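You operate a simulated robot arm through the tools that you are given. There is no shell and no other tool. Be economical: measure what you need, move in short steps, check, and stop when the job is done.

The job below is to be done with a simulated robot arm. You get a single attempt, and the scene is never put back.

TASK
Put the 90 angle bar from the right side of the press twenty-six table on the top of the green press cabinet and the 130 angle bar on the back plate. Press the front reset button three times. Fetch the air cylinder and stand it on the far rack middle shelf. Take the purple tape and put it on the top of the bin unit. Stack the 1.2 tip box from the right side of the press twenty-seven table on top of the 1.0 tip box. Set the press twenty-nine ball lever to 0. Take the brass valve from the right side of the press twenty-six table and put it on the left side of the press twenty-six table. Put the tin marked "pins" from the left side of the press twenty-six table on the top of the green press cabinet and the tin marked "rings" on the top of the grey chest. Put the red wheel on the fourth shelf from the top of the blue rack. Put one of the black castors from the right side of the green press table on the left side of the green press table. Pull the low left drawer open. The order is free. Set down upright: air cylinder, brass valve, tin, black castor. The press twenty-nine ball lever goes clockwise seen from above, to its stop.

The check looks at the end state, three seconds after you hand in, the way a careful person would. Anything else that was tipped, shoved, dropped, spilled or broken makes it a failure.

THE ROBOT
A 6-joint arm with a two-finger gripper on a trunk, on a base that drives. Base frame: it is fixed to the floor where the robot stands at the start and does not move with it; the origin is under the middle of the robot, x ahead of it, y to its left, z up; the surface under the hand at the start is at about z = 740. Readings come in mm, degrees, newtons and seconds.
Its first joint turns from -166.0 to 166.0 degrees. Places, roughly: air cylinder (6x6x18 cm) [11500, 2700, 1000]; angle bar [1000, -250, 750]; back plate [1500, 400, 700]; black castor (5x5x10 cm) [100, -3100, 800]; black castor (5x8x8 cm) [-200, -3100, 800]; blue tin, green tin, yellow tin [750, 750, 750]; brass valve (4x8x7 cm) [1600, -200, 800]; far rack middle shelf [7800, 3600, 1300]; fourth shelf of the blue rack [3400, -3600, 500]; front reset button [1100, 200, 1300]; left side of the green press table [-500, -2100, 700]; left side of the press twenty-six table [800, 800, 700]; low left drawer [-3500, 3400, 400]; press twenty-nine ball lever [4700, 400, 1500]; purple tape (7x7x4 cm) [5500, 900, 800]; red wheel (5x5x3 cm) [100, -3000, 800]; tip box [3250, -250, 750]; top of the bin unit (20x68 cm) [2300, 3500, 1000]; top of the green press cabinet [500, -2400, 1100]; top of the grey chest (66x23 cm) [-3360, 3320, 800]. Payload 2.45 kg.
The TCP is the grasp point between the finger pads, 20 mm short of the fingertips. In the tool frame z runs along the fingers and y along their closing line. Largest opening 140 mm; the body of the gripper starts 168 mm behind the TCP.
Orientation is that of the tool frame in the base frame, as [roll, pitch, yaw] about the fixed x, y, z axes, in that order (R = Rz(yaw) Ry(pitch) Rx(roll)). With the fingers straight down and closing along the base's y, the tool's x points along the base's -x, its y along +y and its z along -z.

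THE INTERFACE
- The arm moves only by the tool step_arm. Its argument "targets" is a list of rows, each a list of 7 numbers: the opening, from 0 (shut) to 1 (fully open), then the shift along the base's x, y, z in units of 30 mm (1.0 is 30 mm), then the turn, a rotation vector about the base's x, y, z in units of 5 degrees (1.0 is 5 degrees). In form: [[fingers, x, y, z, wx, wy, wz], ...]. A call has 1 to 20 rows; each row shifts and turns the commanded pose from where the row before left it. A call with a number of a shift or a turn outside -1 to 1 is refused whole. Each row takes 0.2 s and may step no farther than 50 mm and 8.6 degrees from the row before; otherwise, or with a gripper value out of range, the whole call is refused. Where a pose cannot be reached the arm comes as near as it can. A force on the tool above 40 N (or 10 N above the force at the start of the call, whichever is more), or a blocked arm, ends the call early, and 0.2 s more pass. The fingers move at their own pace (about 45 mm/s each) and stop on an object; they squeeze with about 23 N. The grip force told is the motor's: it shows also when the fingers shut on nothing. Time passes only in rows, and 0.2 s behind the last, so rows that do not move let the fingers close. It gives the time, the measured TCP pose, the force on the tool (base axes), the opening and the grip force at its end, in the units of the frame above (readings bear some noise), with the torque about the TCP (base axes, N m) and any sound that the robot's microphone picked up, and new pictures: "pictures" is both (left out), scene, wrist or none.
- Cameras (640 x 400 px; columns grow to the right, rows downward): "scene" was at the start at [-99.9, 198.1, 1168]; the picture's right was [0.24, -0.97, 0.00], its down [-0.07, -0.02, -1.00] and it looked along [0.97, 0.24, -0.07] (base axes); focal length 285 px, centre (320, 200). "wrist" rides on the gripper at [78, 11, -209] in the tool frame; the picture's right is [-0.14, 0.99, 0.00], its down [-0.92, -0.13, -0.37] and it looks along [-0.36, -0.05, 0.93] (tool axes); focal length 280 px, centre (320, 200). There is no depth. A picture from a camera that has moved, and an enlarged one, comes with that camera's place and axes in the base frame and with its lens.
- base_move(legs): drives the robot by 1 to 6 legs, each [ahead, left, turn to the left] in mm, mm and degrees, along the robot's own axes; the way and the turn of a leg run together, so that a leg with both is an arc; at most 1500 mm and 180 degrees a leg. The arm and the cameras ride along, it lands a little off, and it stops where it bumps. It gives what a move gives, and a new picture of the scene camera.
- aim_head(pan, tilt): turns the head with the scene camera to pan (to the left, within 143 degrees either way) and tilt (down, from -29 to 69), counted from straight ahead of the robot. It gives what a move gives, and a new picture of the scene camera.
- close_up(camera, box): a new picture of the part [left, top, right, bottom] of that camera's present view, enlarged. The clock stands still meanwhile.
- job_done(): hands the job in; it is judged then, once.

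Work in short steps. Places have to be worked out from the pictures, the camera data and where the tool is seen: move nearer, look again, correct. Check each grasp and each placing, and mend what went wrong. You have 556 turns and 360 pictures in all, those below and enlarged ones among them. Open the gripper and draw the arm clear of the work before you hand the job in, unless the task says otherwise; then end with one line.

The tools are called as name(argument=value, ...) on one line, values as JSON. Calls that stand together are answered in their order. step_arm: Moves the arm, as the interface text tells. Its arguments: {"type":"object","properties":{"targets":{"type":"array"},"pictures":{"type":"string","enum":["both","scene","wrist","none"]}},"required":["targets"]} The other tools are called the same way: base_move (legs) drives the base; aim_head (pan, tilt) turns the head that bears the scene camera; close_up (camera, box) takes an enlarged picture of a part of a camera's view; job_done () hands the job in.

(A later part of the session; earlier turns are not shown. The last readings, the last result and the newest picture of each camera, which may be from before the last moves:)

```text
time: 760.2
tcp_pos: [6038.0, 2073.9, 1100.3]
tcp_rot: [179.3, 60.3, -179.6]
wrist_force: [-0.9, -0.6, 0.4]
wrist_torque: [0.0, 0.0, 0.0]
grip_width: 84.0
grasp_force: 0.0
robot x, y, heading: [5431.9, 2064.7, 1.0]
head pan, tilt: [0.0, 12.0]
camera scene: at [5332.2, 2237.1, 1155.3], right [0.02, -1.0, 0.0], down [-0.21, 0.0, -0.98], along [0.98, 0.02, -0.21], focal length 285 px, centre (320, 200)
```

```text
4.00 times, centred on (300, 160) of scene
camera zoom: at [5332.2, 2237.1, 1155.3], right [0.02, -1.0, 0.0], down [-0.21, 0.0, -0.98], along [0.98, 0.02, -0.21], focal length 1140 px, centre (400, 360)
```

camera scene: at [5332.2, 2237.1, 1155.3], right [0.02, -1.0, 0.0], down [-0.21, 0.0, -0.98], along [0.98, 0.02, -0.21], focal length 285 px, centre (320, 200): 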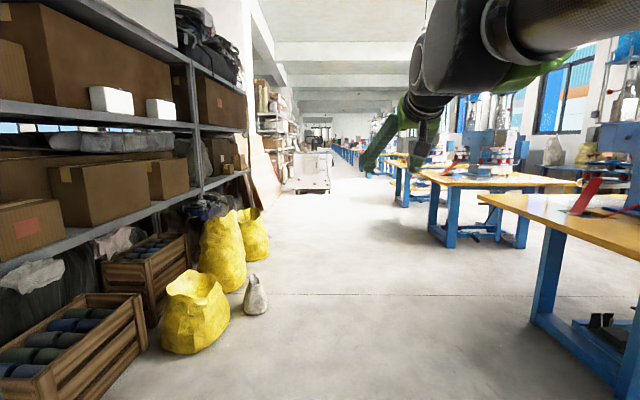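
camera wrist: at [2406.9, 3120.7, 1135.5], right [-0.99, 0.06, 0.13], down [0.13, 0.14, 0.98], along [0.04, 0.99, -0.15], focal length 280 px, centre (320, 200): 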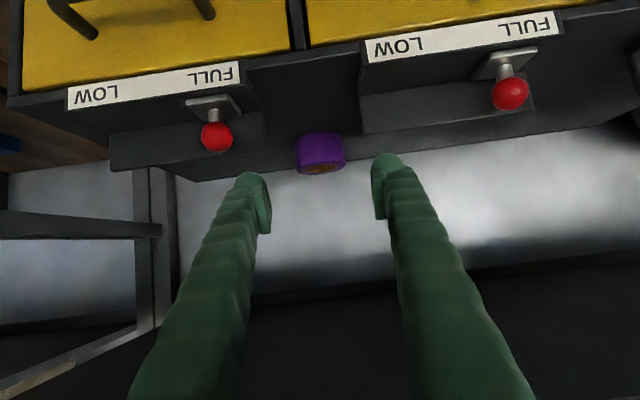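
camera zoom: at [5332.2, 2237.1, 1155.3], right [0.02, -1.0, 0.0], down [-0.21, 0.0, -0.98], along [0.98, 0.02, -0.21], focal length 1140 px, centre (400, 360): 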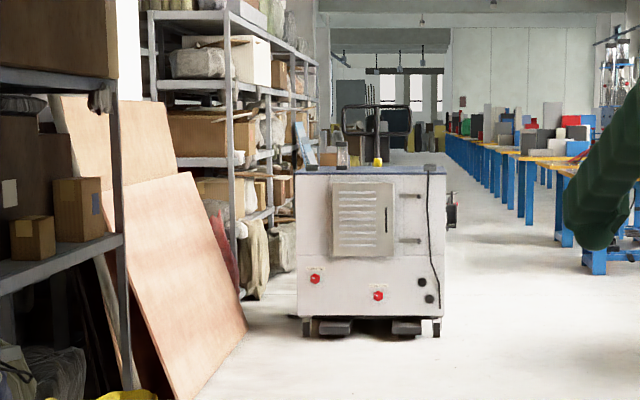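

Clear cylinder on top of the white machine. I drive on to x≈9900.

base_move(legs=[[1500, -30, -1], [1500, 0, 0], [1400, 0, 0]])

aim_head(pan=10, tilt=8)

```text
refused: leg 1 is longer than a leg can be; nothing moved
```

```text
time: 760.9
tcp_pos: [6039.0, 2073.8, 1101.2]
tcp_rot: [179.3, 60.1, -179.6]
wrist_force: [0.0, 0.2, -0.1]
wrist_torque: [-0.03, -0.01, 0.0]
grip_width: 83.9
grasp_force: 0.0
robot x, y, heading: [5430.7, 2063.0, 1.2]
head pan, tilt: [10.0, 8.0]
camera scene: at [5329.9, 2253.1, 1161.8], right [0.19, -0.98, 0.0], down [-0.14, -0.03, -0.99], along [0.97, 0.19, -0.14], focal length 285 px, centre (320, 200)
```

scene: 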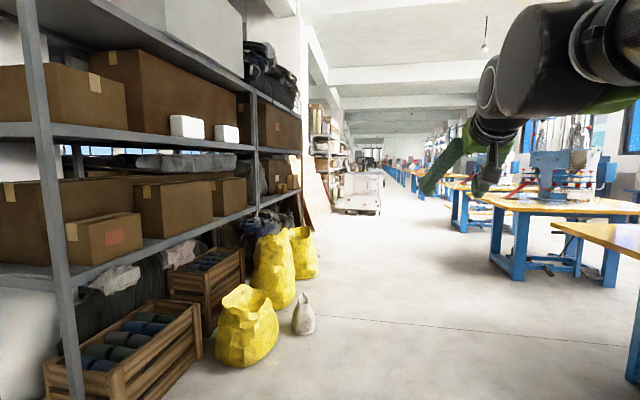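

close_up(camera="scene", box=[50, 60, 310, 220])

base_move(legs=[[1490, 0, -1], [1490, 0, 0], [1400, 0, 0]])

```text
2.46 times, centred on (180, 140) of scene
camera zoom: at [5329.9, 2253.1, 1161.8], right [0.19, -0.98, 0.0], down [-0.14, -0.03, -0.99], along [0.97, 0.19, -0.14], focal length 702 px, centre (665, 348)
```

zoom: 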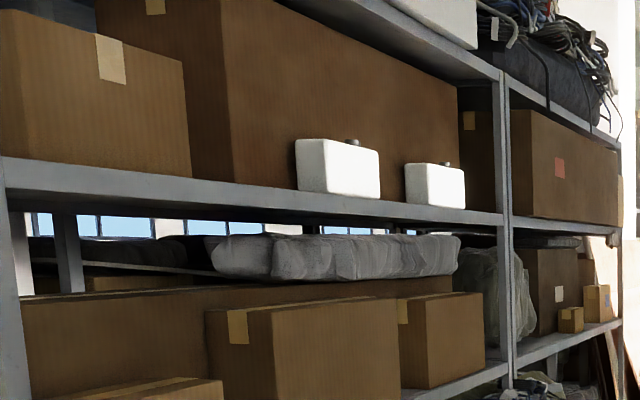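

```text
time: 781.9
tcp_pos: [10434.2, 2102.7, 1101.6]
tcp_rot: [179.4, 60.2, 179.8]
wrist_force: [-0.7, -0.2, -0.3]
wrist_torque: [0.0, -0.03, -0.01]
grip_width: 84.0
grasp_force: 0.1
robot x, y, heading: [9822.4, 2096.0, 0.2]
head pan, tilt: [10.0, 8.0]
camera scene: at [9726.8, 2290.4, 1161.8], right [0.18, -0.98, 0.0], down [-0.14, -0.03, -0.99], along [0.97, 0.18, -0.14], focal length 285 px, centre (320, 200)
```

scene: 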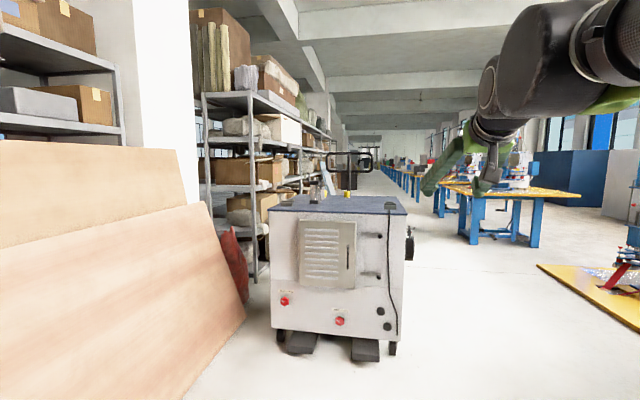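

close_up(camera="scene", box=[260, 140, 430, 240])

```text
3.76 times, centred on (345, 190) of scene
camera zoom: at [9726.8, 2290.4, 1161.8], right [0.18, -0.98, 0.0], down [-0.14, -0.03, -0.99], along [0.97, 0.18, -0.14], focal length 1073 px, centre (226, 238)
```

zoom: 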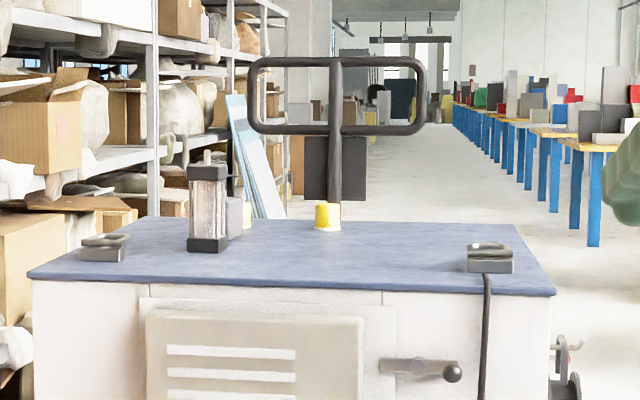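

The clear cylinder stands at ≈(11650,2684) on the machine (top z≈866). I drive to face it.

step_arm(targets=[[0.6, 0, 0, 1, 0, 0, 0], [0.6, 0, 0, 1, 0, 0, 0]], pictures="none")

base_move(legs=[[850, 570, 0]])

aim_head(pan=0, tilt=15)

```text
time: 782.5
tcp_pos: [10434.8, 2102.6, 1160.8]
tcp_rot: [179.3, 60.3, 179.8]
wrist_force: [-0.7, 0.0, 1.0]
wrist_torque: [0.0, -0.02, 0.01]
grip_width: 83.9
grasp_force: 0.1
robot x, y, heading: [9825.4, 2099.4, 0.2]
head pan, tilt: [10.0, 8.0]
```

```text
time: 787.8
tcp_pos: [11280.3, 2670.8, 1160.0]
tcp_rot: [179.3, 60.2, 179.6]
wrist_force: [0.2, 0.2, 0.5]
wrist_torque: [0.04, 0.0, 0.0]
grip_width: 84.1
grasp_force: 0.2
robot x, y, heading: [10671.4, 2669.5, 0.1]
head pan, tilt: [10.0, 8.0]
camera scene: at [10574.1, 2861.2, 1161.8], right [0.18, -0.98, 0.0], down [-0.14, -0.02, -0.99], along [0.97, 0.17, -0.14], focal length 285 px, centre (320, 200)
```

scene: 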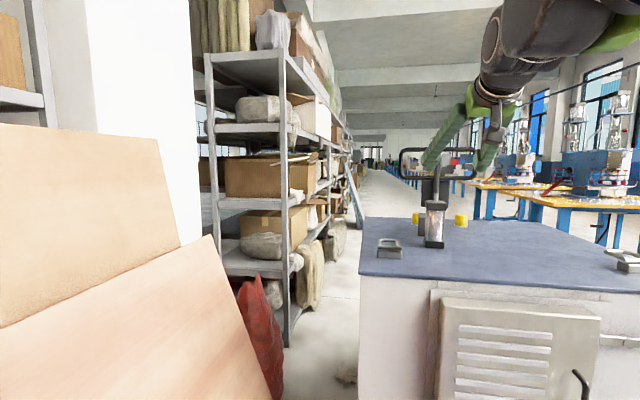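

```text
time: 788.5
tcp_pos: [11280.7, 2671.3, 1160.2]
tcp_rot: [179.2, 60.3, 179.6]
wrist_force: [1.4, 0.0, 0.0]
wrist_torque: [-0.01, 0.03, -0.05]
grip_width: 84.0
grasp_force: 0.2
robot x, y, heading: [10667.7, 2670.0, 0.1]
head pan, tilt: [0.0, 15.0]
camera scene: at [10576.4, 2845.2, 1150.5], right [0.0, -1.0, 0.0], down [-0.26, 0.0, -0.97], along [0.97, 0.0, -0.26], focal length 285 px, centre (320, 200)
```

scene: 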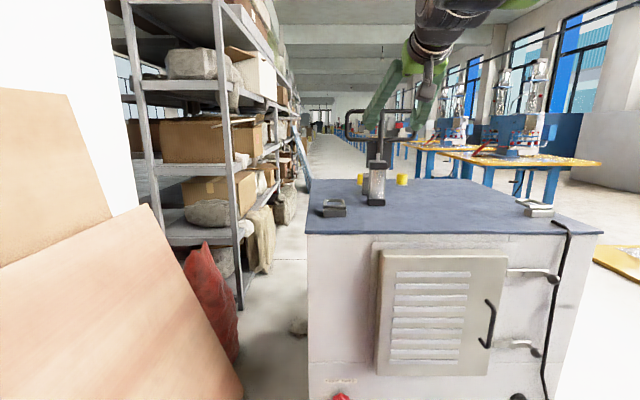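

close_up(camera="scene", box=[330, 95, 430, 215])

```text
3.33 times, centred on (380, 155) of scene
camera zoom: at [10576.4, 2845.2, 1150.5], right [0.0, -1.0, 0.0], down [-0.26, 0.0, -0.97], along [0.97, 0.0, -0.26], focal length 950 px, centre (120, 350)
```

zoom: 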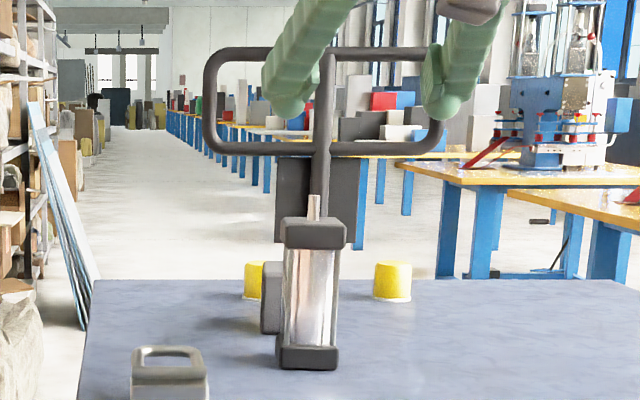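

Cylinder centre ≈(11592,2641), base cap 60 mm, top with rod. I advance 150 mm aligned with it.

base_move(legs=[[150, -29, -0.1]])

step_arm(targets=[[0.8, 0, 0, -1, 0, 0, 0], [0.8, 0, 0, -1, 0, 0, 0], [0.8, 0, 0, -1, 0, 0, 0], [0.8, 0, 0, -1, 0, 0, 0], [0.8, 0, 0, -1, 0, 0, 0], [0.8, 0, 0, -1, 0, 0, 0]], pictures="both")

```text
time: 789.9
tcp_pos: [11432.4, 2640.7, 1160.6]
tcp_rot: [179.2, 60.2, 179.5]
wrist_force: [0.9, 0.3, 0.2]
wrist_torque: [0.03, -0.02, 0.03]
grip_width: 83.8
grasp_force: 0.0
robot x, y, heading: [10820.1, 2643.1, -0.1]
head pan, tilt: [0.0, 15.0]
camera scene: at [10727.8, 2816.4, 1150.4], right [0.0, -1.0, 0.0], down [-0.26, 0.0, -0.97], along [0.97, 0.0, -0.26], focal length 285 px, centre (320, 200)
```

scene: 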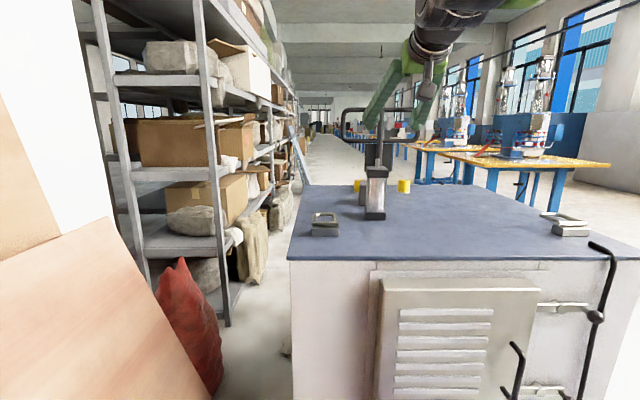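

```text
time: 791.3
tcp_pos: [11432.3, 2641.6, 979.3]
tcp_rot: [179.3, 60.1, 179.5]
wrist_force: [-1.1, -0.1, -0.6]
wrist_torque: [0.01, -0.03, -0.03]
grip_width: 111.8
grasp_force: 0.0
robot x, y, heading: [10822.1, 2639.7, -0.0]
head pan, tilt: [0.0, 15.0]
camera scene: at [10727.8, 2816.4, 1150.4], right [0.0, -1.0, 0.0], down [-0.26, 0.0, -0.97], along [0.97, 0.0, -0.26], focal length 285 px, centre (320, 200)
camera wrist: at [11212.8, 2652.0, 1014.6], right [0.07, 0.99, 0.13], down [0.14, -0.13, 0.98], along [0.99, -0.05, -0.15], focal length 280 px, centre (320, 200)
```

scene: 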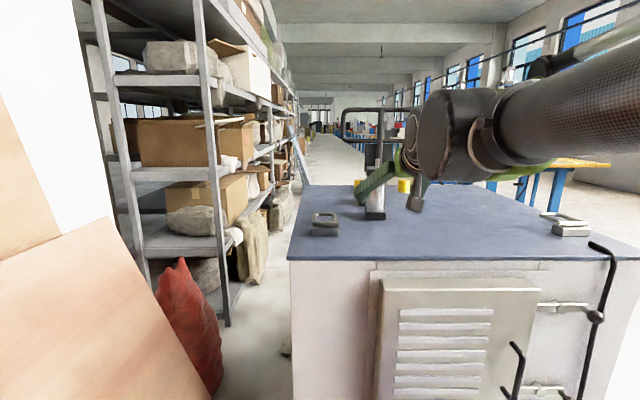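
wrist: 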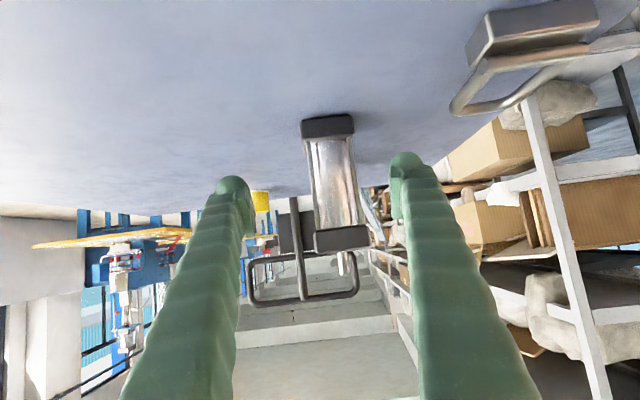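

Both cameras agree with the machine top at z≈884 and the cylinder centre at (11530,2656). I align y and height, then slide forward around it.

step_arm(targets=[[0.8, 0, 0.48, -0.6, 0, 0, 0], [0.8, 0.5, 0, 0, 0, 0, 0]], pictures="wrist")

```text
time: 791.9
tcp_pos: [11446.9, 2656.0, 961.7]
tcp_rot: [179.3, 60.2, 179.5]
wrist_force: [0.0, -0.6, -0.4]
wrist_torque: [0.03, -0.05, 0.0]
grip_width: 111.9
grasp_force: 0.1
robot x, y, heading: [10824.8, 2636.8, 0.0]
head pan, tilt: [0.0, 15.0]
camera wrist: at [11227.6, 2666.2, 997.8], right [0.07, 0.99, 0.13], down [0.14, -0.13, 0.98], along [0.99, -0.05, -0.15], focal length 280 px, centre (320, 200)
```

wrist: 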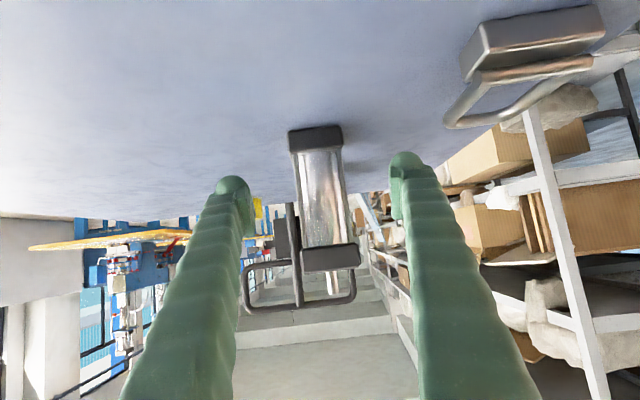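

step_arm(targets=[[0.8, 0.9, 0, 0, 0, 0, 0], [0.8, 0.9, 0, 0, 0, 0, 0], [0.8, 0.7, 0, 0, 0, 0, 0]], pictures="both")

close_up(camera="scene", box=[330, 120, 450, 230])

```text
time: 792.7
tcp_pos: [11521.1, 2655.9, 962.7]
tcp_rot: [179.1, 60.2, 179.4]
wrist_force: [-0.2, -0.2, -0.3]
wrist_torque: [-0.01, 0.04, 0.02]
grip_width: 112.2
grasp_force: 0.0
robot x, y, heading: [10823.8, 2641.9, -0.1]
head pan, tilt: [0.0, 15.0]
camera scene: at [10727.7, 2816.4, 1150.4], right [0.0, -1.0, 0.0], down [-0.26, 0.0, -0.97], along [0.97, 0.0, -0.26], focal length 285 px, centre (320, 200)
camera wrist: at [11302.4, 2665.9, 997.6], right [0.07, 0.99, 0.13], down [0.14, -0.13, 0.98], along [0.99, -0.05, -0.15], focal length 280 px, centre (320, 200)
```

scene: 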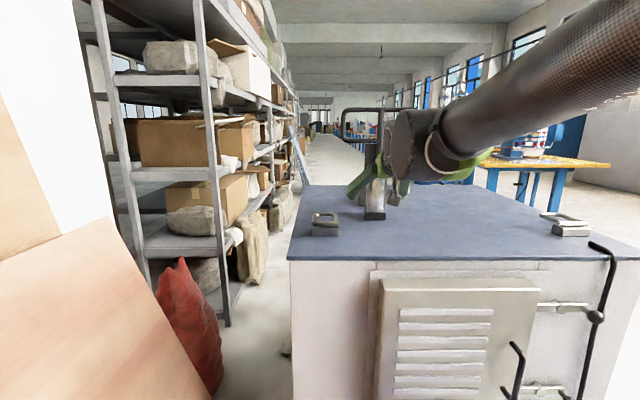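
wrist: 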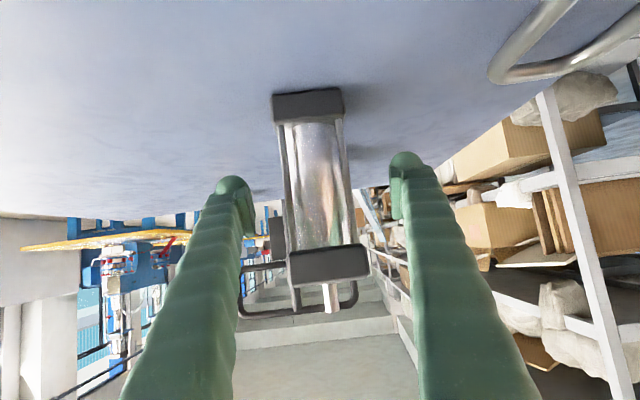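

```text
3.64 times, centred on (390, 175) of scene
camera zoom: at [10727.7, 2816.4, 1150.4], right [0.0, -1.0, 0.0], down [-0.26, 0.0, -0.97], along [0.97, 0.0, -0.26], focal length 1037 px, centre (66, 291)
```

zoom: 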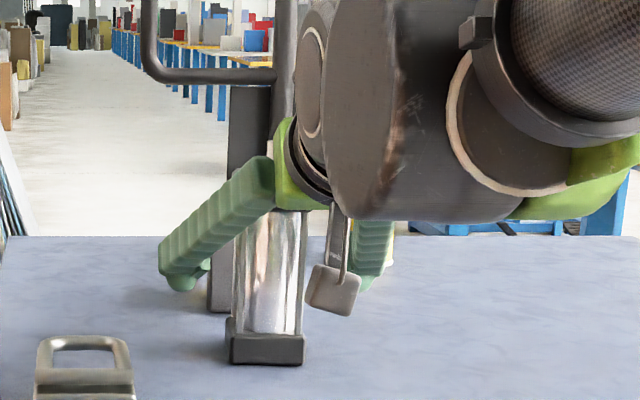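

Base front is at x≈11532, so centre ≈11562. Advance 40 mm and close.

step_arm(targets=[[0.8, 0.7, 0, 0, 0, 0, 0], [0.8, 0.65, 0, 0, 0, 0, 0], [0, 0, 0, 0, 0, 0, 0], [0, 0, 0, 0, 0, 0, 0], [0, 0, 0, 0, 0, 0, 0], [0, 0, 0, 0, 0, 0, 0], [0, 0, 0, 0, 0, 0, 0]], pictures="wrist")

```text
time: 794.3
tcp_pos: [11562.4, 2656.0, 962.2]
tcp_rot: [179.3, 60.3, 179.3]
wrist_force: [2.5, -3.4, 2.3]
wrist_torque: [0.09, 0.03, 0.03]
grip_width: 63.1
grasp_force: 22.9
robot x, y, heading: [10821.8, 2643.7, -0.3]
head pan, tilt: [0.0, 15.0]
camera wrist: at [11342.7, 2665.8, 997.0], right [0.07, 0.99, 0.13], down [0.14, -0.13, 0.98], along [0.99, -0.05, -0.15], focal length 280 px, centre (320, 200)
```

wrist: 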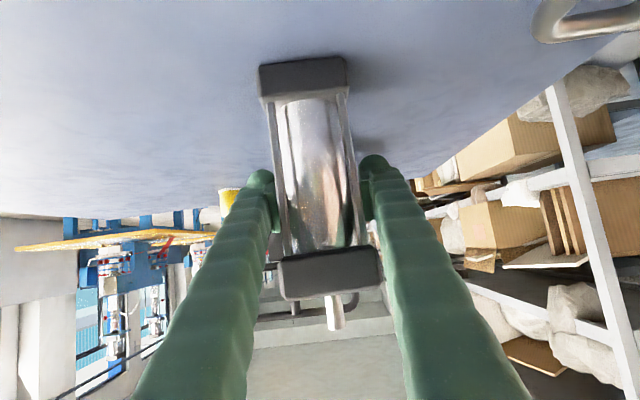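

Gripped (63 mm). Lift straight up.

step_arm(targets=[[0, 0, 0, 0.4, 0, 0, 0], [0, 0, 0, 1, 0, 0, 0], [0, 0, 0, 1, 0, 0, 0], [0, 0, 0, 1, 0, 0, 0]], pictures="both")

```text
time: 795.3
tcp_pos: [11562.3, 2654.4, 1063.2]
tcp_rot: [179.2, 60.1, 179.5]
wrist_force: [0.6, -0.2, -10.4]
wrist_torque: [0.0, -0.27, 0.0]
grip_width: 63.1
grasp_force: 22.6
robot x, y, heading: [10821.0, 2643.6, -0.0]
head pan, tilt: [0.0, 15.0]
camera scene: at [10728.2, 2816.4, 1150.5], right [0.0, -1.0, 0.0], down [-0.26, 0.0, -0.97], along [0.97, 0.0, -0.26], focal length 285 px, centre (320, 200)
camera wrist: at [11343.1, 2665.6, 1098.8], right [0.07, 0.99, 0.13], down [0.14, -0.13, 0.98], along [0.99, -0.05, -0.15], focal length 280 px, centre (320, 200)
```

scene: 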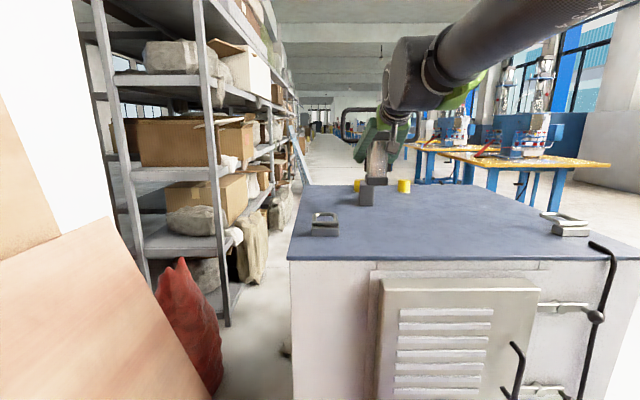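
wrist: 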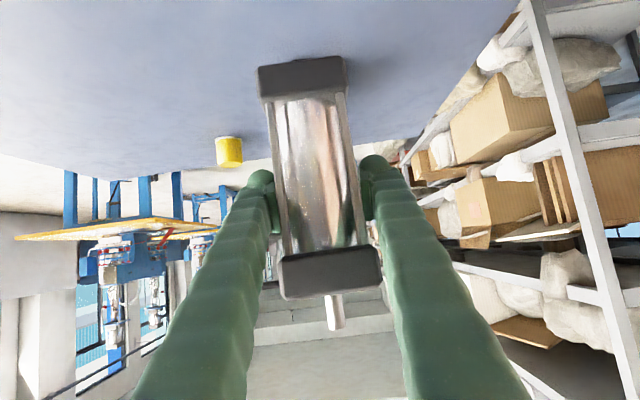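

Held upright. Retract a bit, back off, and drive back to the far rack.

step_arm(targets=[[0, -0.3, 0, 0.9, 0, 0, 0], [0, -0.5, 0, 0.9, 0, 0, 0], [0, -0.7, 0, 0.8, 0, 0, 0], [0, -0.8, 0, 0.5, 0, 0, 0], [0, -0.8, 0, 0, 0, 0, 0], [0, -0.8, 0, 0, 0, 0, 0]], pictures="none")

base_move(legs=[[-900, -600, 0], [-1300, 0, 0], [0, 0, 90]])

```text
time: 796.7
tcp_pos: [11444.2, 2656.2, 1157.1]
tcp_rot: [179.5, 60.2, 179.5]
wrist_force: [0.4, -0.2, -12.0]
wrist_torque: [-0.01, -0.26, 0.02]
grip_width: 63.0
grasp_force: 23.2
robot x, y, heading: [10819.9, 2640.1, -0.0]
head pan, tilt: [0.0, 15.0]
```

```text
time: 812.1
tcp_pos: [8615.7, 2652.1, 1155.6]
tcp_rot: [179.3, 60.2, -90.0]
wrist_force: [0.8, 0.0, -9.8]
wrist_torque: [0.26, 0.07, 0.02]
grip_width: 62.7
grasp_force: 23.6
robot x, y, heading: [8634.5, 2028.2, 90.6]
head pan, tilt: [0.0, 15.0]
camera scene: at [8462.7, 1933.7, 1150.4], right [1.0, 0.01, 0.0], down [0.0, -0.26, -0.97], along [-0.01, 0.97, -0.26], focal length 285 px, centre (320, 200)
```

scene: 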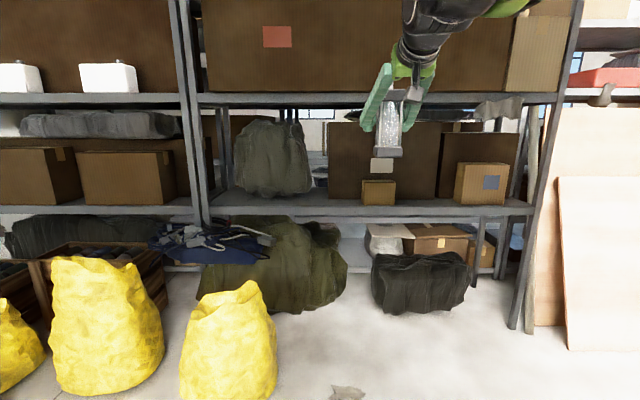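

The middle shelf (white boxes on it) is at z≈1290, left bay. I move left to x≈7800 and look up at it.

base_move(legs=[[0, 830, -0.6]])

aim_head(pan=0, tilt=-8)

```text
time: 816.6
tcp_pos: [7786.3, 2648.2, 1156.2]
tcp_rot: [179.2, 60.2, -90.4]
wrist_force: [0.5, -0.1, -10.7]
wrist_torque: [0.27, 0.0, -0.02]
grip_width: 62.9
grasp_force: 22.6
robot x, y, heading: [7804.3, 2029.8, 90.1]
head pan, tilt: [0.0, 15.0]
camera scene: at [7627.3, 1930.4, 1150.4], right [1.0, 0.0, 0.0], down [0.0, -0.26, -0.97], along [0.0, 0.97, -0.26], focal length 285 px, centre (320, 200)
```

scene: 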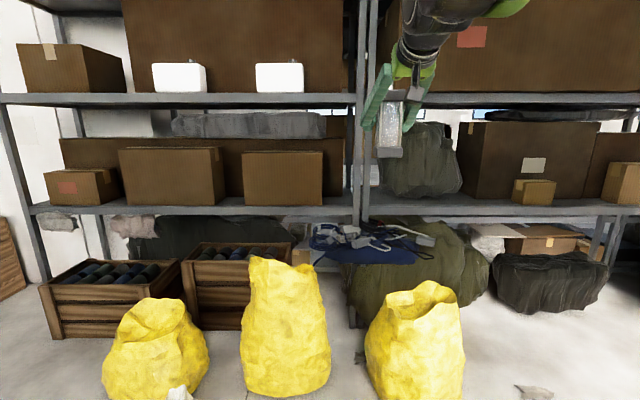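

```text
time: 817.5
tcp_pos: [7785.4, 2646.8, 1155.2]
tcp_rot: [179.2, 60.1, -90.5]
wrist_force: [-0.5, -0.2, -11.7]
wrist_torque: [0.29, -0.01, -0.01]
grip_width: 63.1
grasp_force: 23.0
robot x, y, heading: [7800.3, 2027.8, 90.0]
head pan, tilt: [0.0, -8.0]
camera scene: at [7627.3, 1922.7, 1186.8], right [1.0, 0.0, 0.0], down [0.0, 0.14, -0.99], along [0.0, 0.99, 0.14], focal length 285 px, centre (320, 200)
```

scene: 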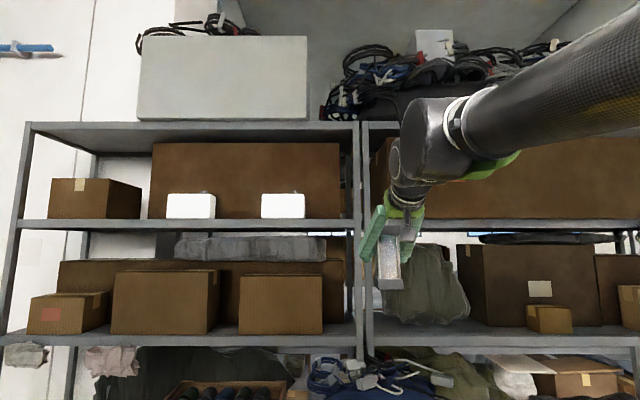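

Shelf z≈1275 with boxes; I raise the hand so its camera looks down onto the shelf.

step_arm(targets=[[0, 0, 0, 1, 0, 0, 0], [0, 0, 0, 1, 0, 0, 0], [0, 0, 0, 1, 0, 0, 0], [0, 0, 0, 1, 0, 0, 0], [0, 0, 0, 1, 0, 0, 0], [0, 0, 0, 1, 0, 0, 0], [0, 0, 0, 1, 0, 0, 0], [0, 0, 0, 1, 0, 0, 0], [0, 0, 0, 1, 0, 0, 0], [0, 0, 0, 1, 0, 0, 0]], pictures="wrist")

```text
time: 819.6
tcp_pos: [7785.9, 2647.3, 1457.1]
tcp_rot: [179.3, 60.1, -90.5]
wrist_force: [0.1, -1.0, -11.0]
wrist_torque: [0.24, -0.02, 0.01]
grip_width: 62.8
grasp_force: 23.0
robot x, y, heading: [7803.8, 2029.5, 90.3]
head pan, tilt: [0.0, -8.0]
camera wrist: at [7777.8, 2427.8, 1492.0], right [-0.99, 0.07, 0.13], down [0.13, 0.14, 0.98], along [0.05, 0.99, -0.15], focal length 280 px, centre (320, 200)
```

wrist: 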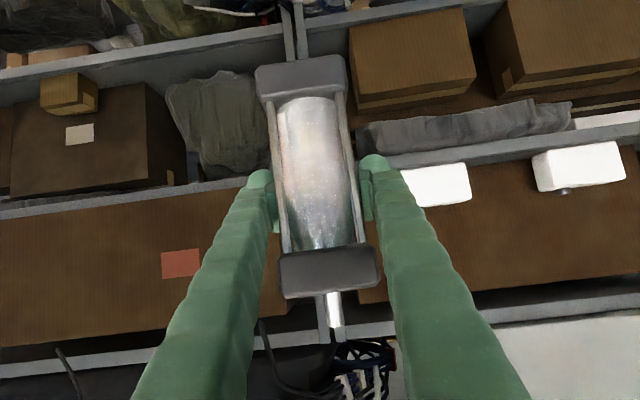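

close_up(camera="wrist", box=[380, 110, 640, 230])

close_up(camera="wrist", box=[0, 150, 280, 300])

```text
2.46 times, centred on (510, 170) of wrist
camera zoom: at [7777.8, 2427.8, 1492.0], right [-0.99, 0.07, 0.13], down [0.13, 0.14, 0.98], along [0.05, 0.99, -0.15], focal length 690 px, centre (-148, 274)
```

zoom: 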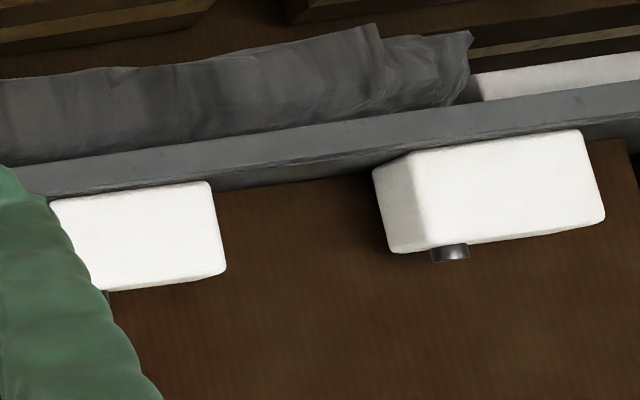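

```text
2.29 times, centred on (140, 225) of wrist
camera zoom: at [7777.8, 2427.8, 1492.0], right [-0.99, 0.07, 0.13], down [0.13, 0.14, 0.98], along [0.05, 0.99, -0.15], focal length 641 px, centre (731, 143)
```

zoom: 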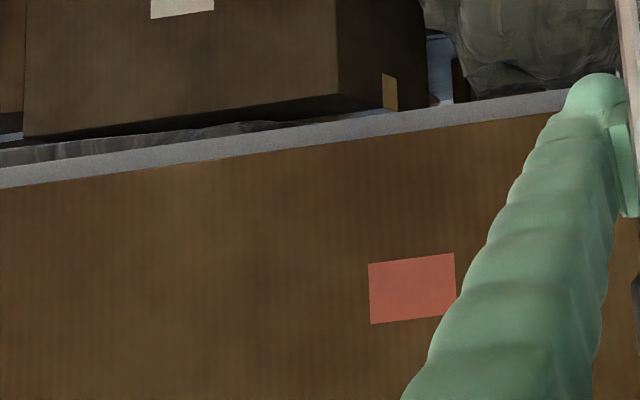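

Between the two white boxes there is a strip ~87 mm deep and ~200 mm wide in front of the big box, centre ≈(7209,3416). I move the base there.

base_move(legs=[[420, 577, 0]])

step_arm(targets=[[0, 0, 0.3, 0, 0, 0, 0]], pictures="both")

```text
time: 822.9
tcp_pos: [7296.6, 3001.4, 1455.2]
tcp_rot: [179.3, 60.1, -90.2]
wrist_force: [-0.3, -0.2, -10.6]
wrist_torque: [0.26, 0.01, 0.03]
grip_width: 62.9
grasp_force: 22.9
robot x, y, heading: [7311.9, 2377.9, 90.6]
head pan, tilt: [0.0, -8.0]
stopped in leg 1: the robot was blocked; the commanded pose is now the measured one
camera scene: at [7139.2, 2274.7, 1186.9], right [1.0, 0.01, 0.0], down [0.0, 0.14, -0.99], along [-0.01, 0.99, 0.14], focal length 285 px, centre (320, 200)
```

scene: 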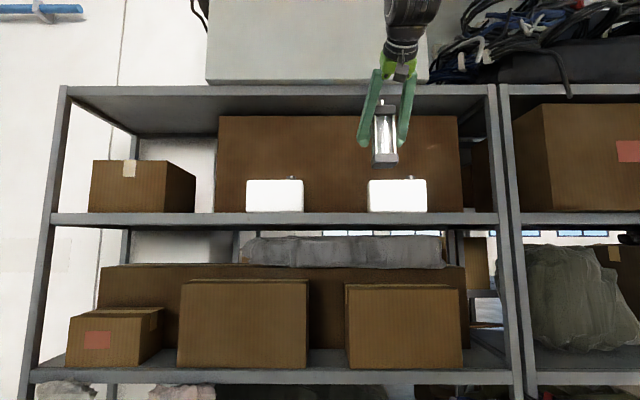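

```text
time: 823.2
tcp_pos: [7296.6, 3008.9, 1456.2]
tcp_rot: [179.2, 60.0, -90.3]
wrist_force: [0.1, -0.8, -11.1]
wrist_torque: [0.32, 0.02, 0.03]
grip_width: 62.6
grasp_force: 22.8
robot x, y, heading: [7315.0, 2379.5, 90.4]
head pan, tilt: [0.0, -8.0]
camera scene: at [7139.2, 2274.6, 1186.9], right [1.0, 0.01, 0.0], down [0.0, 0.14, -0.99], along [-0.01, 0.99, 0.14], focal length 285 px, centre (320, 200)
camera wrist: at [7287.6, 2789.4, 1491.6], right [-0.99, 0.06, 0.13], down [0.13, 0.14, 0.98], along [0.04, 0.99, -0.15], focal length 280 px, centre (320, 200)
```

scene: 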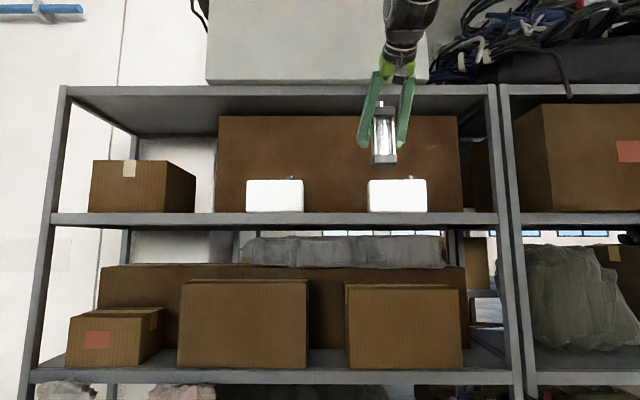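
wrist: 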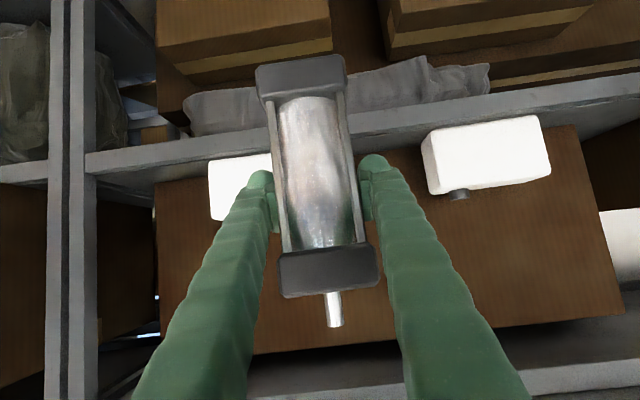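

Something low (a bag) stopped the base. I look down to see the clearance.

aim_head(pan=-10, tilt=45)

```text
time: 824.5
tcp_pos: [7295.7, 3009.7, 1456.8]
tcp_rot: [179.3, 60.1, -90.2]
wrist_force: [-0.1, 1.1, -10.2]
wrist_torque: [0.25, 0.01, 0.0]
grip_width: 62.8
grasp_force: 22.7
robot x, y, heading: [7316.4, 2376.8, 90.4]
head pan, tilt: [-10.0, 45.0]
camera scene: at [7153.3, 2269.2, 1103.7], right [0.99, -0.17, 0.0], down [-0.12, -0.7, -0.71], along [0.12, 0.7, -0.71], focal length 285 px, centre (320, 200)
```

scene: 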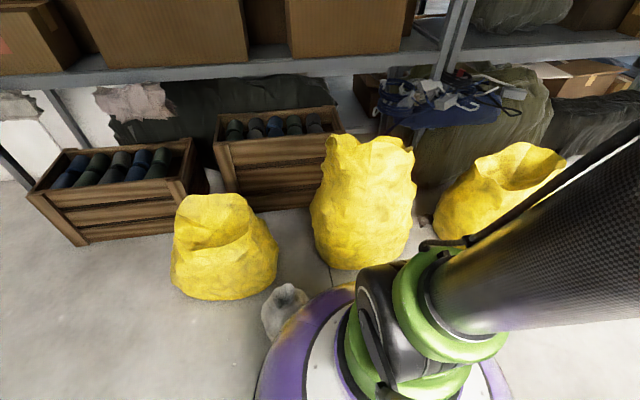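

A small sack stands right at the base's edge, so I leave the base here and test the arm's reach toward (7240,3360).

step_arm(targets=[[0, -0.17, 0.95, 0, 0, 0, 0.05], [0, -0.17, 0.95, 0, 0, 0, 0.05], [0, -0.17, 0.95, 0, 0, 0, 0.05], [0, -0.17, 0.95, 0, 0, 0, 0.05], [0, -0.17, 0.95, 0, 0, 0, 0.05], [0, -0.17, 0.95, 0, 0, 0, 0.05], [0, -0.17, 0.95, 0, 0, 0, 0.05], [0, -0.17, 0.95, 0, 0, 0, 0.05], [0, -0.17, 0.95, 0, 0, 0, 0.05], [0, -0.17, 0.95, 0, 0, 0, 0.05], [0, -0.17, 0.7, 0, 0, 0, 0.05]], pictures="both")

```text
time: 826.9
tcp_pos: [7239.8, 3316.0, 1456.3]
tcp_rot: [179.3, 60.0, -87.5]
wrist_force: [0.6, -1.3, -9.2]
wrist_torque: [0.22, -0.01, 0.01]
grip_width: 62.9
grasp_force: 22.7
robot x, y, heading: [7311.8, 2382.8, 90.4]
head pan, tilt: [-10.0, 45.0]
camera scene: at [7153.3, 2269.1, 1103.6], right [0.99, -0.17, 0.0], down [-0.12, -0.7, -0.71], along [0.12, 0.7, -0.71], focal length 285 px, centre (320, 200)
camera wrist: at [7242.1, 3096.1, 1491.2], right [-0.99, 0.01, 0.13], down [0.13, 0.15, 0.98], along [0.0, 0.99, -0.15], focal length 280 px, centre (320, 200)
```

scene: 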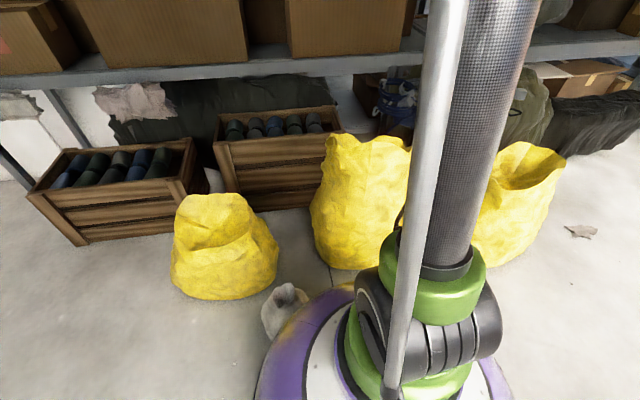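
wrist: 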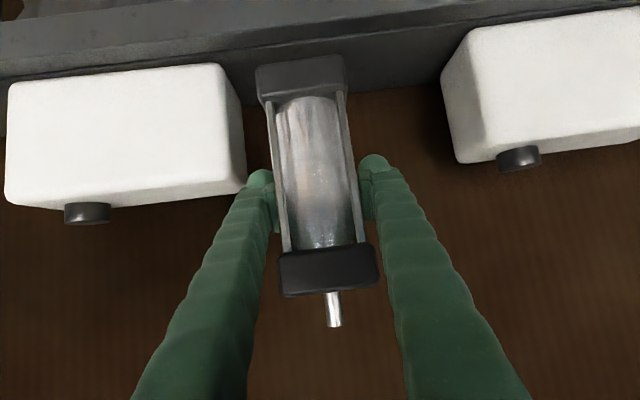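

close_up(camera="wrist", box=[220, 20, 470, 190])

```text
2.35 times, centred on (345, 105) of wrist
camera zoom: at [7242.1, 3096.1, 1491.2], right [-0.99, 0.01, 0.13], down [0.13, 0.15, 0.98], along [0.0, 0.99, -0.15], focal length 660 px, centre (261, 424)
```

zoom: 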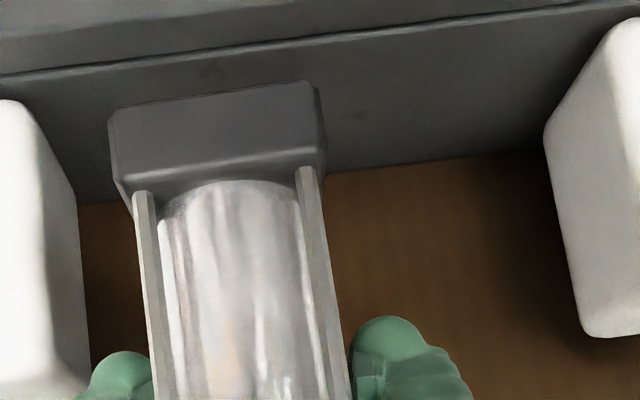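

The strip is ~104 mm deep (y≈3341–3445). I centre at (7215,3393) and begin to lower.

step_arm(targets=[[0, -0.42, 0.6, 0, 0, 0, 0.1], [0, -0.42, 0.7, 0, 0, 0, 0.1], [0, 0, 0.7, 0, 0, 0, 0.1], [0, 0, 0.55, 0, 0, 0, 0], [0, 0, 0, -0.7, 0, 0, 0]], pictures="wrist")

```text
time: 828.1
tcp_pos: [7213.6, 3392.5, 1433.2]
tcp_rot: [179.2, 60.1, -85.9]
wrist_force: [-0.3, -1.3, -10.7]
wrist_torque: [0.24, 0.01, 0.01]
grip_width: 62.8
grasp_force: 22.7
robot x, y, heading: [7313.3, 2379.2, 90.6]
head pan, tilt: [-10.0, 45.0]
camera wrist: at [7222.4, 3173.1, 1468.7], right [-0.99, -0.01, 0.13], down [0.12, 0.15, 0.98], along [-0.03, 0.99, -0.15], focal length 280 px, centre (320, 200)
```

wrist: 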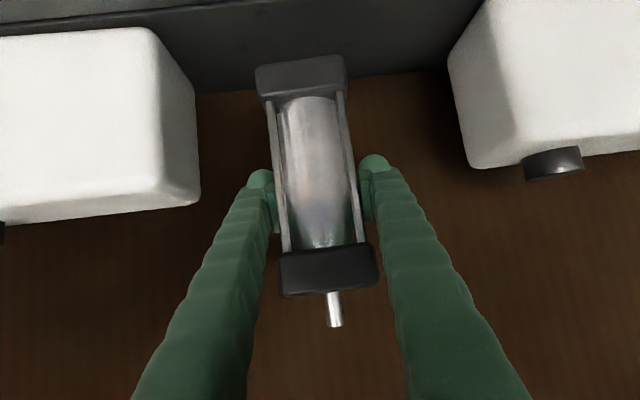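

Centred. Lower to contact.

step_arm(targets=[[0, 0, 0, -0.7, 0, 0, 0], [0, 0, 0, -0.5, 0, 0, 0], [0, 0, 0, -0.2, 0, 0, 0], [0, 0, 0, -0.15, 0, 0, 0], [0, 0, 0, -0.1, 0, 0, 0]], pictures="wrist")

```text
time: 829.3
tcp_pos: [7214.1, 3392.0, 1384.4]
tcp_rot: [179.3, 60.1, -85.9]
wrist_force: [1.0, 0.2, -10.5]
wrist_torque: [0.27, 0.06, 0.0]
grip_width: 62.6
grasp_force: 22.9
robot x, y, heading: [7309.6, 2376.3, 90.4]
head pan, tilt: [-10.0, 45.0]
camera wrist: at [7222.3, 3172.1, 1420.1], right [-0.99, -0.01, 0.13], down [0.12, 0.15, 0.98], along [-0.03, 0.99, -0.15], focal length 280 px, centre (320, 200)
```

wrist: 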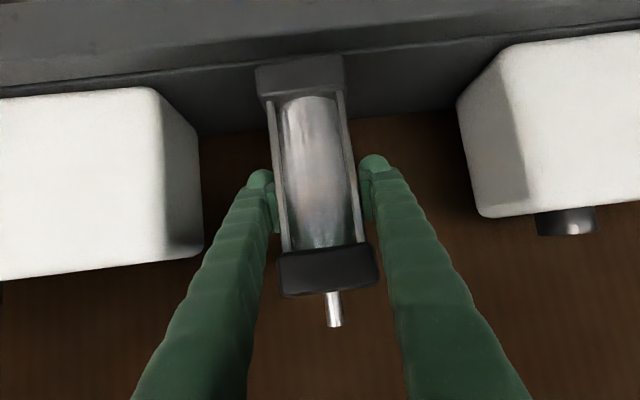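

step_arm(targets=[[0, 0, 0, -0.1, 0, 0, 0], [0, 0, 0, -0.1, 0, 0, 0], [0, 0, 0, -0.1, 0, 0, 0]], pictures="none")

step_arm(targets=[[0, 0, 0, -0.1, 0, 0, 0], [0, 0, 0, -0.1, 0, 0, 0], [0, 0, 0, -0.1, 0, 0, 0]], pictures="wrist")

```text
time: 830.1
tcp_pos: [7213.4, 3392.3, 1376.4]
tcp_rot: [179.3, 60.1, -85.9]
wrist_force: [0.3, -0.1, -11.3]
wrist_torque: [0.29, 0.03, 0.01]
grip_width: 62.7
grasp_force: 22.6
robot x, y, heading: [7313.6, 2379.8, 90.2]
head pan, tilt: [-10.0, 45.0]
```

```text
time: 830.9
tcp_pos: [7215.1, 3390.9, 1369.6]
tcp_rot: [179.4, 60.2, -86.0]
wrist_force: [2.6, 3.0, 19.0]
wrist_torque: [-0.51, 0.13, -0.03]
grip_width: 62.9
grasp_force: 22.9
robot x, y, heading: [7310.1, 2381.6, 90.5]
head pan, tilt: [-10.0, 45.0]
camera wrist: at [7223.1, 3171.3, 1403.8], right [-0.99, -0.01, 0.13], down [0.12, 0.15, 0.98], along [-0.03, 0.99, -0.15], focal length 280 px, centre (320, 200)
```

wrist: 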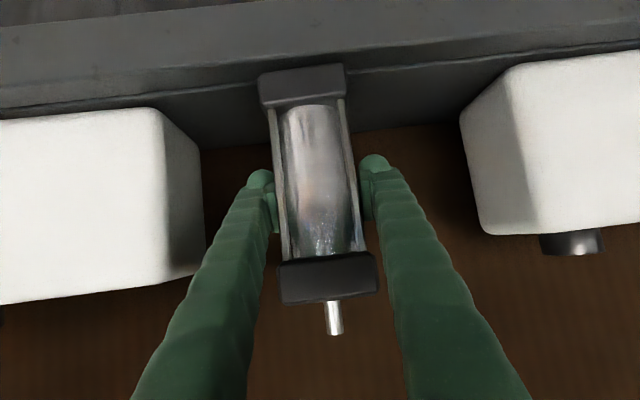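

Contact, but the base's front is right at the shelf's edge (cylinder sits ~22 mm nearer than the TCP). I lift slightly, go 32 mm deeper and set down again.

step_arm(targets=[[0, 0, 0, 0.3, 0, 0, 0], [0, 0, 0.5, 0.1, 0, 0, 0], [0, 0, 0.57, 0, 0, 0, 0]], pictures="wrist")

```text
time: 831.7
tcp_pos: [7213.3, 3424.2, 1380.0]
tcp_rot: [179.2, 60.2, -85.9]
wrist_force: [-0.2, -1.1, -9.6]
wrist_torque: [0.22, 0.04, 0.02]
grip_width: 62.8
grasp_force: 23.3
robot x, y, heading: [7310.4, 2377.6, 90.3]
head pan, tilt: [-10.0, 45.0]
camera wrist: at [7222.6, 3204.3, 1414.7], right [-0.99, -0.01, 0.13], down [0.12, 0.15, 0.98], along [-0.03, 0.99, -0.15], focal length 280 px, centre (320, 200)
```

wrist: 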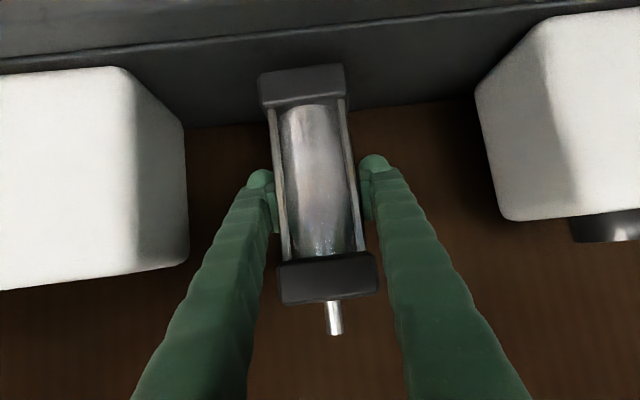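

Now well inside the edge. Lower to contact.

step_arm(targets=[[0, 0, 0, -0.2, 0, 0, 0], [0, 0, 0, -0.1, 0, 0, 0], [0, 0, 0, -0.07, 0, 0, 0], [0, 0, 0, -0.05, 0, 0, 0]], pictures="wrist")

```text
time: 832.7
tcp_pos: [7215.5, 3423.9, 1368.2]
tcp_rot: [179.3, 60.3, -85.9]
wrist_force: [0.2, 8.1, 16.9]
wrist_torque: [-0.56, 0.11, -0.09]
grip_width: 63.0
grasp_force: 23.0
robot x, y, heading: [7315.2, 2381.7, 90.4]
head pan, tilt: [-10.0, 45.0]
camera wrist: at [7222.5, 3203.8, 1403.2], right [-0.99, -0.01, 0.13], down [0.12, 0.15, 0.98], along [-0.03, 0.99, -0.14], focal length 280 px, centre (320, 200)
```

wrist: 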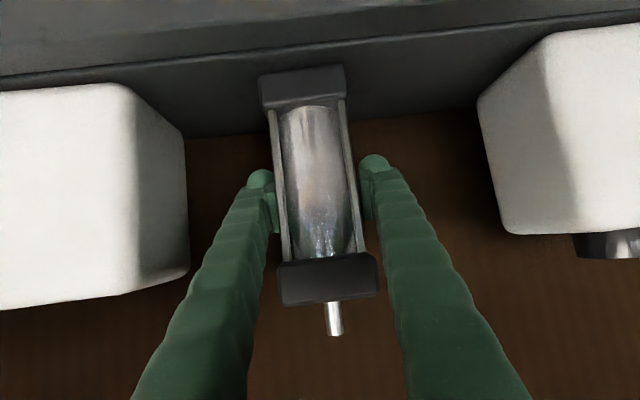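

Contact with ~20 mm margin. Unload slightly, open and withdraw straight back.

step_arm(targets=[[0, 0, 0, 0.05, 0, 0, 0], [0.5, 0, 0, 0, 0, 0, 0], [0.6, 0, 0, 0, 0, 0, 0], [0.65, 0, 0, 0, 0, 0, 0], [0.65, 0, 0, 0, 0, 0, 0]], pictures="wrist")

```text
time: 833.9
tcp_pos: [7213.2, 3423.7, 1369.2]
tcp_rot: [179.3, 60.0, -85.8]
wrist_force: [-0.5, -1.2, 0.5]
wrist_torque: [0.02, -0.01, 0.01]
grip_width: 91.1
grasp_force: 0.0
robot x, y, heading: [7314.9, 2379.1, 90.3]
head pan, tilt: [-10.0, 45.0]
camera wrist: at [7222.4, 3204.0, 1404.1], right [-0.99, -0.01, 0.13], down [0.12, 0.15, 0.98], along [-0.03, 0.99, -0.15], focal length 280 px, centre (320, 200)
```

wrist: 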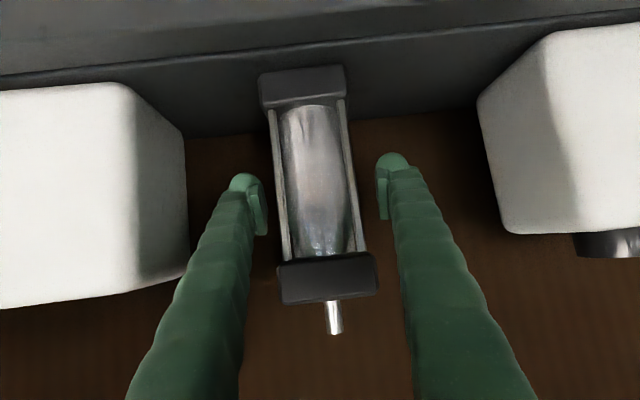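

Cylinder stands free. Withdraw.

step_arm(targets=[[0.65, 0.03, -0.5, 0, 0, 0, 0], [0.65, 0.05, -0.7, 0, 0, 0, 0], [0.65, 0.06, -0.9, 0, 0, 0, 0], [0.65, 0.06, -0.9, 0, 0, 0, 0], [0.65, 0.06, -0.9, 0, 0, 0, 0], [0.65, 0.06, -0.9, 0, 0, 0, 0], [0.65, 0.06, -0.9, 0, 0, 0, 0], [0.65, 0.06, -0.9, 0, 0, 0, 0]], pictures="wrist")

aim_head(pan=0, tilt=-8)

```text
time: 835.7
tcp_pos: [7227.2, 3224.7, 1368.2]
tcp_rot: [179.3, 60.2, -86.0]
wrist_force: [-0.2, 0.5, 0.0]
wrist_torque: [-0.02, 0.01, 0.03]
grip_width: 91.1
grasp_force: 0.0
robot x, y, heading: [7308.7, 2377.5, 90.2]
head pan, tilt: [-10.0, 45.0]
camera wrist: at [7235.2, 3005.9, 1402.9], right [-0.99, -0.01, 0.13], down [0.12, 0.15, 0.98], along [-0.03, 0.99, -0.15], focal length 280 px, centre (320, 200)
```

wrist: 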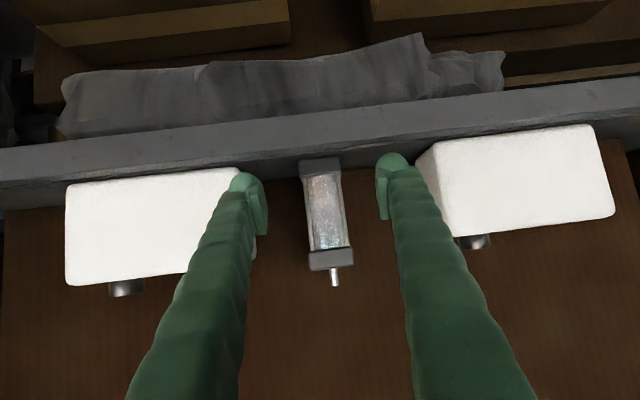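

```text
time: 836.9
tcp_pos: [7227.3, 3224.5, 1367.4]
tcp_rot: [179.3, 60.1, -85.9]
wrist_force: [-0.1, 0.9, -1.0]
wrist_torque: [-0.01, -0.04, -0.01]
grip_width: 91.2
grasp_force: 0.0
robot x, y, heading: [7312.9, 2376.9, 90.6]
head pan, tilt: [0.0, -8.0]
camera scene: at [7139.2, 2274.5, 1186.8], right [1.0, 0.01, 0.0], down [0.0, 0.14, -0.99], along [-0.01, 0.99, 0.14], focal length 285 px, centre (320, 200)
```

scene: 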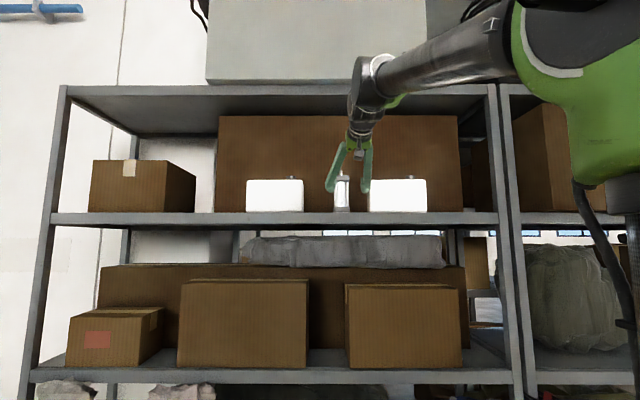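

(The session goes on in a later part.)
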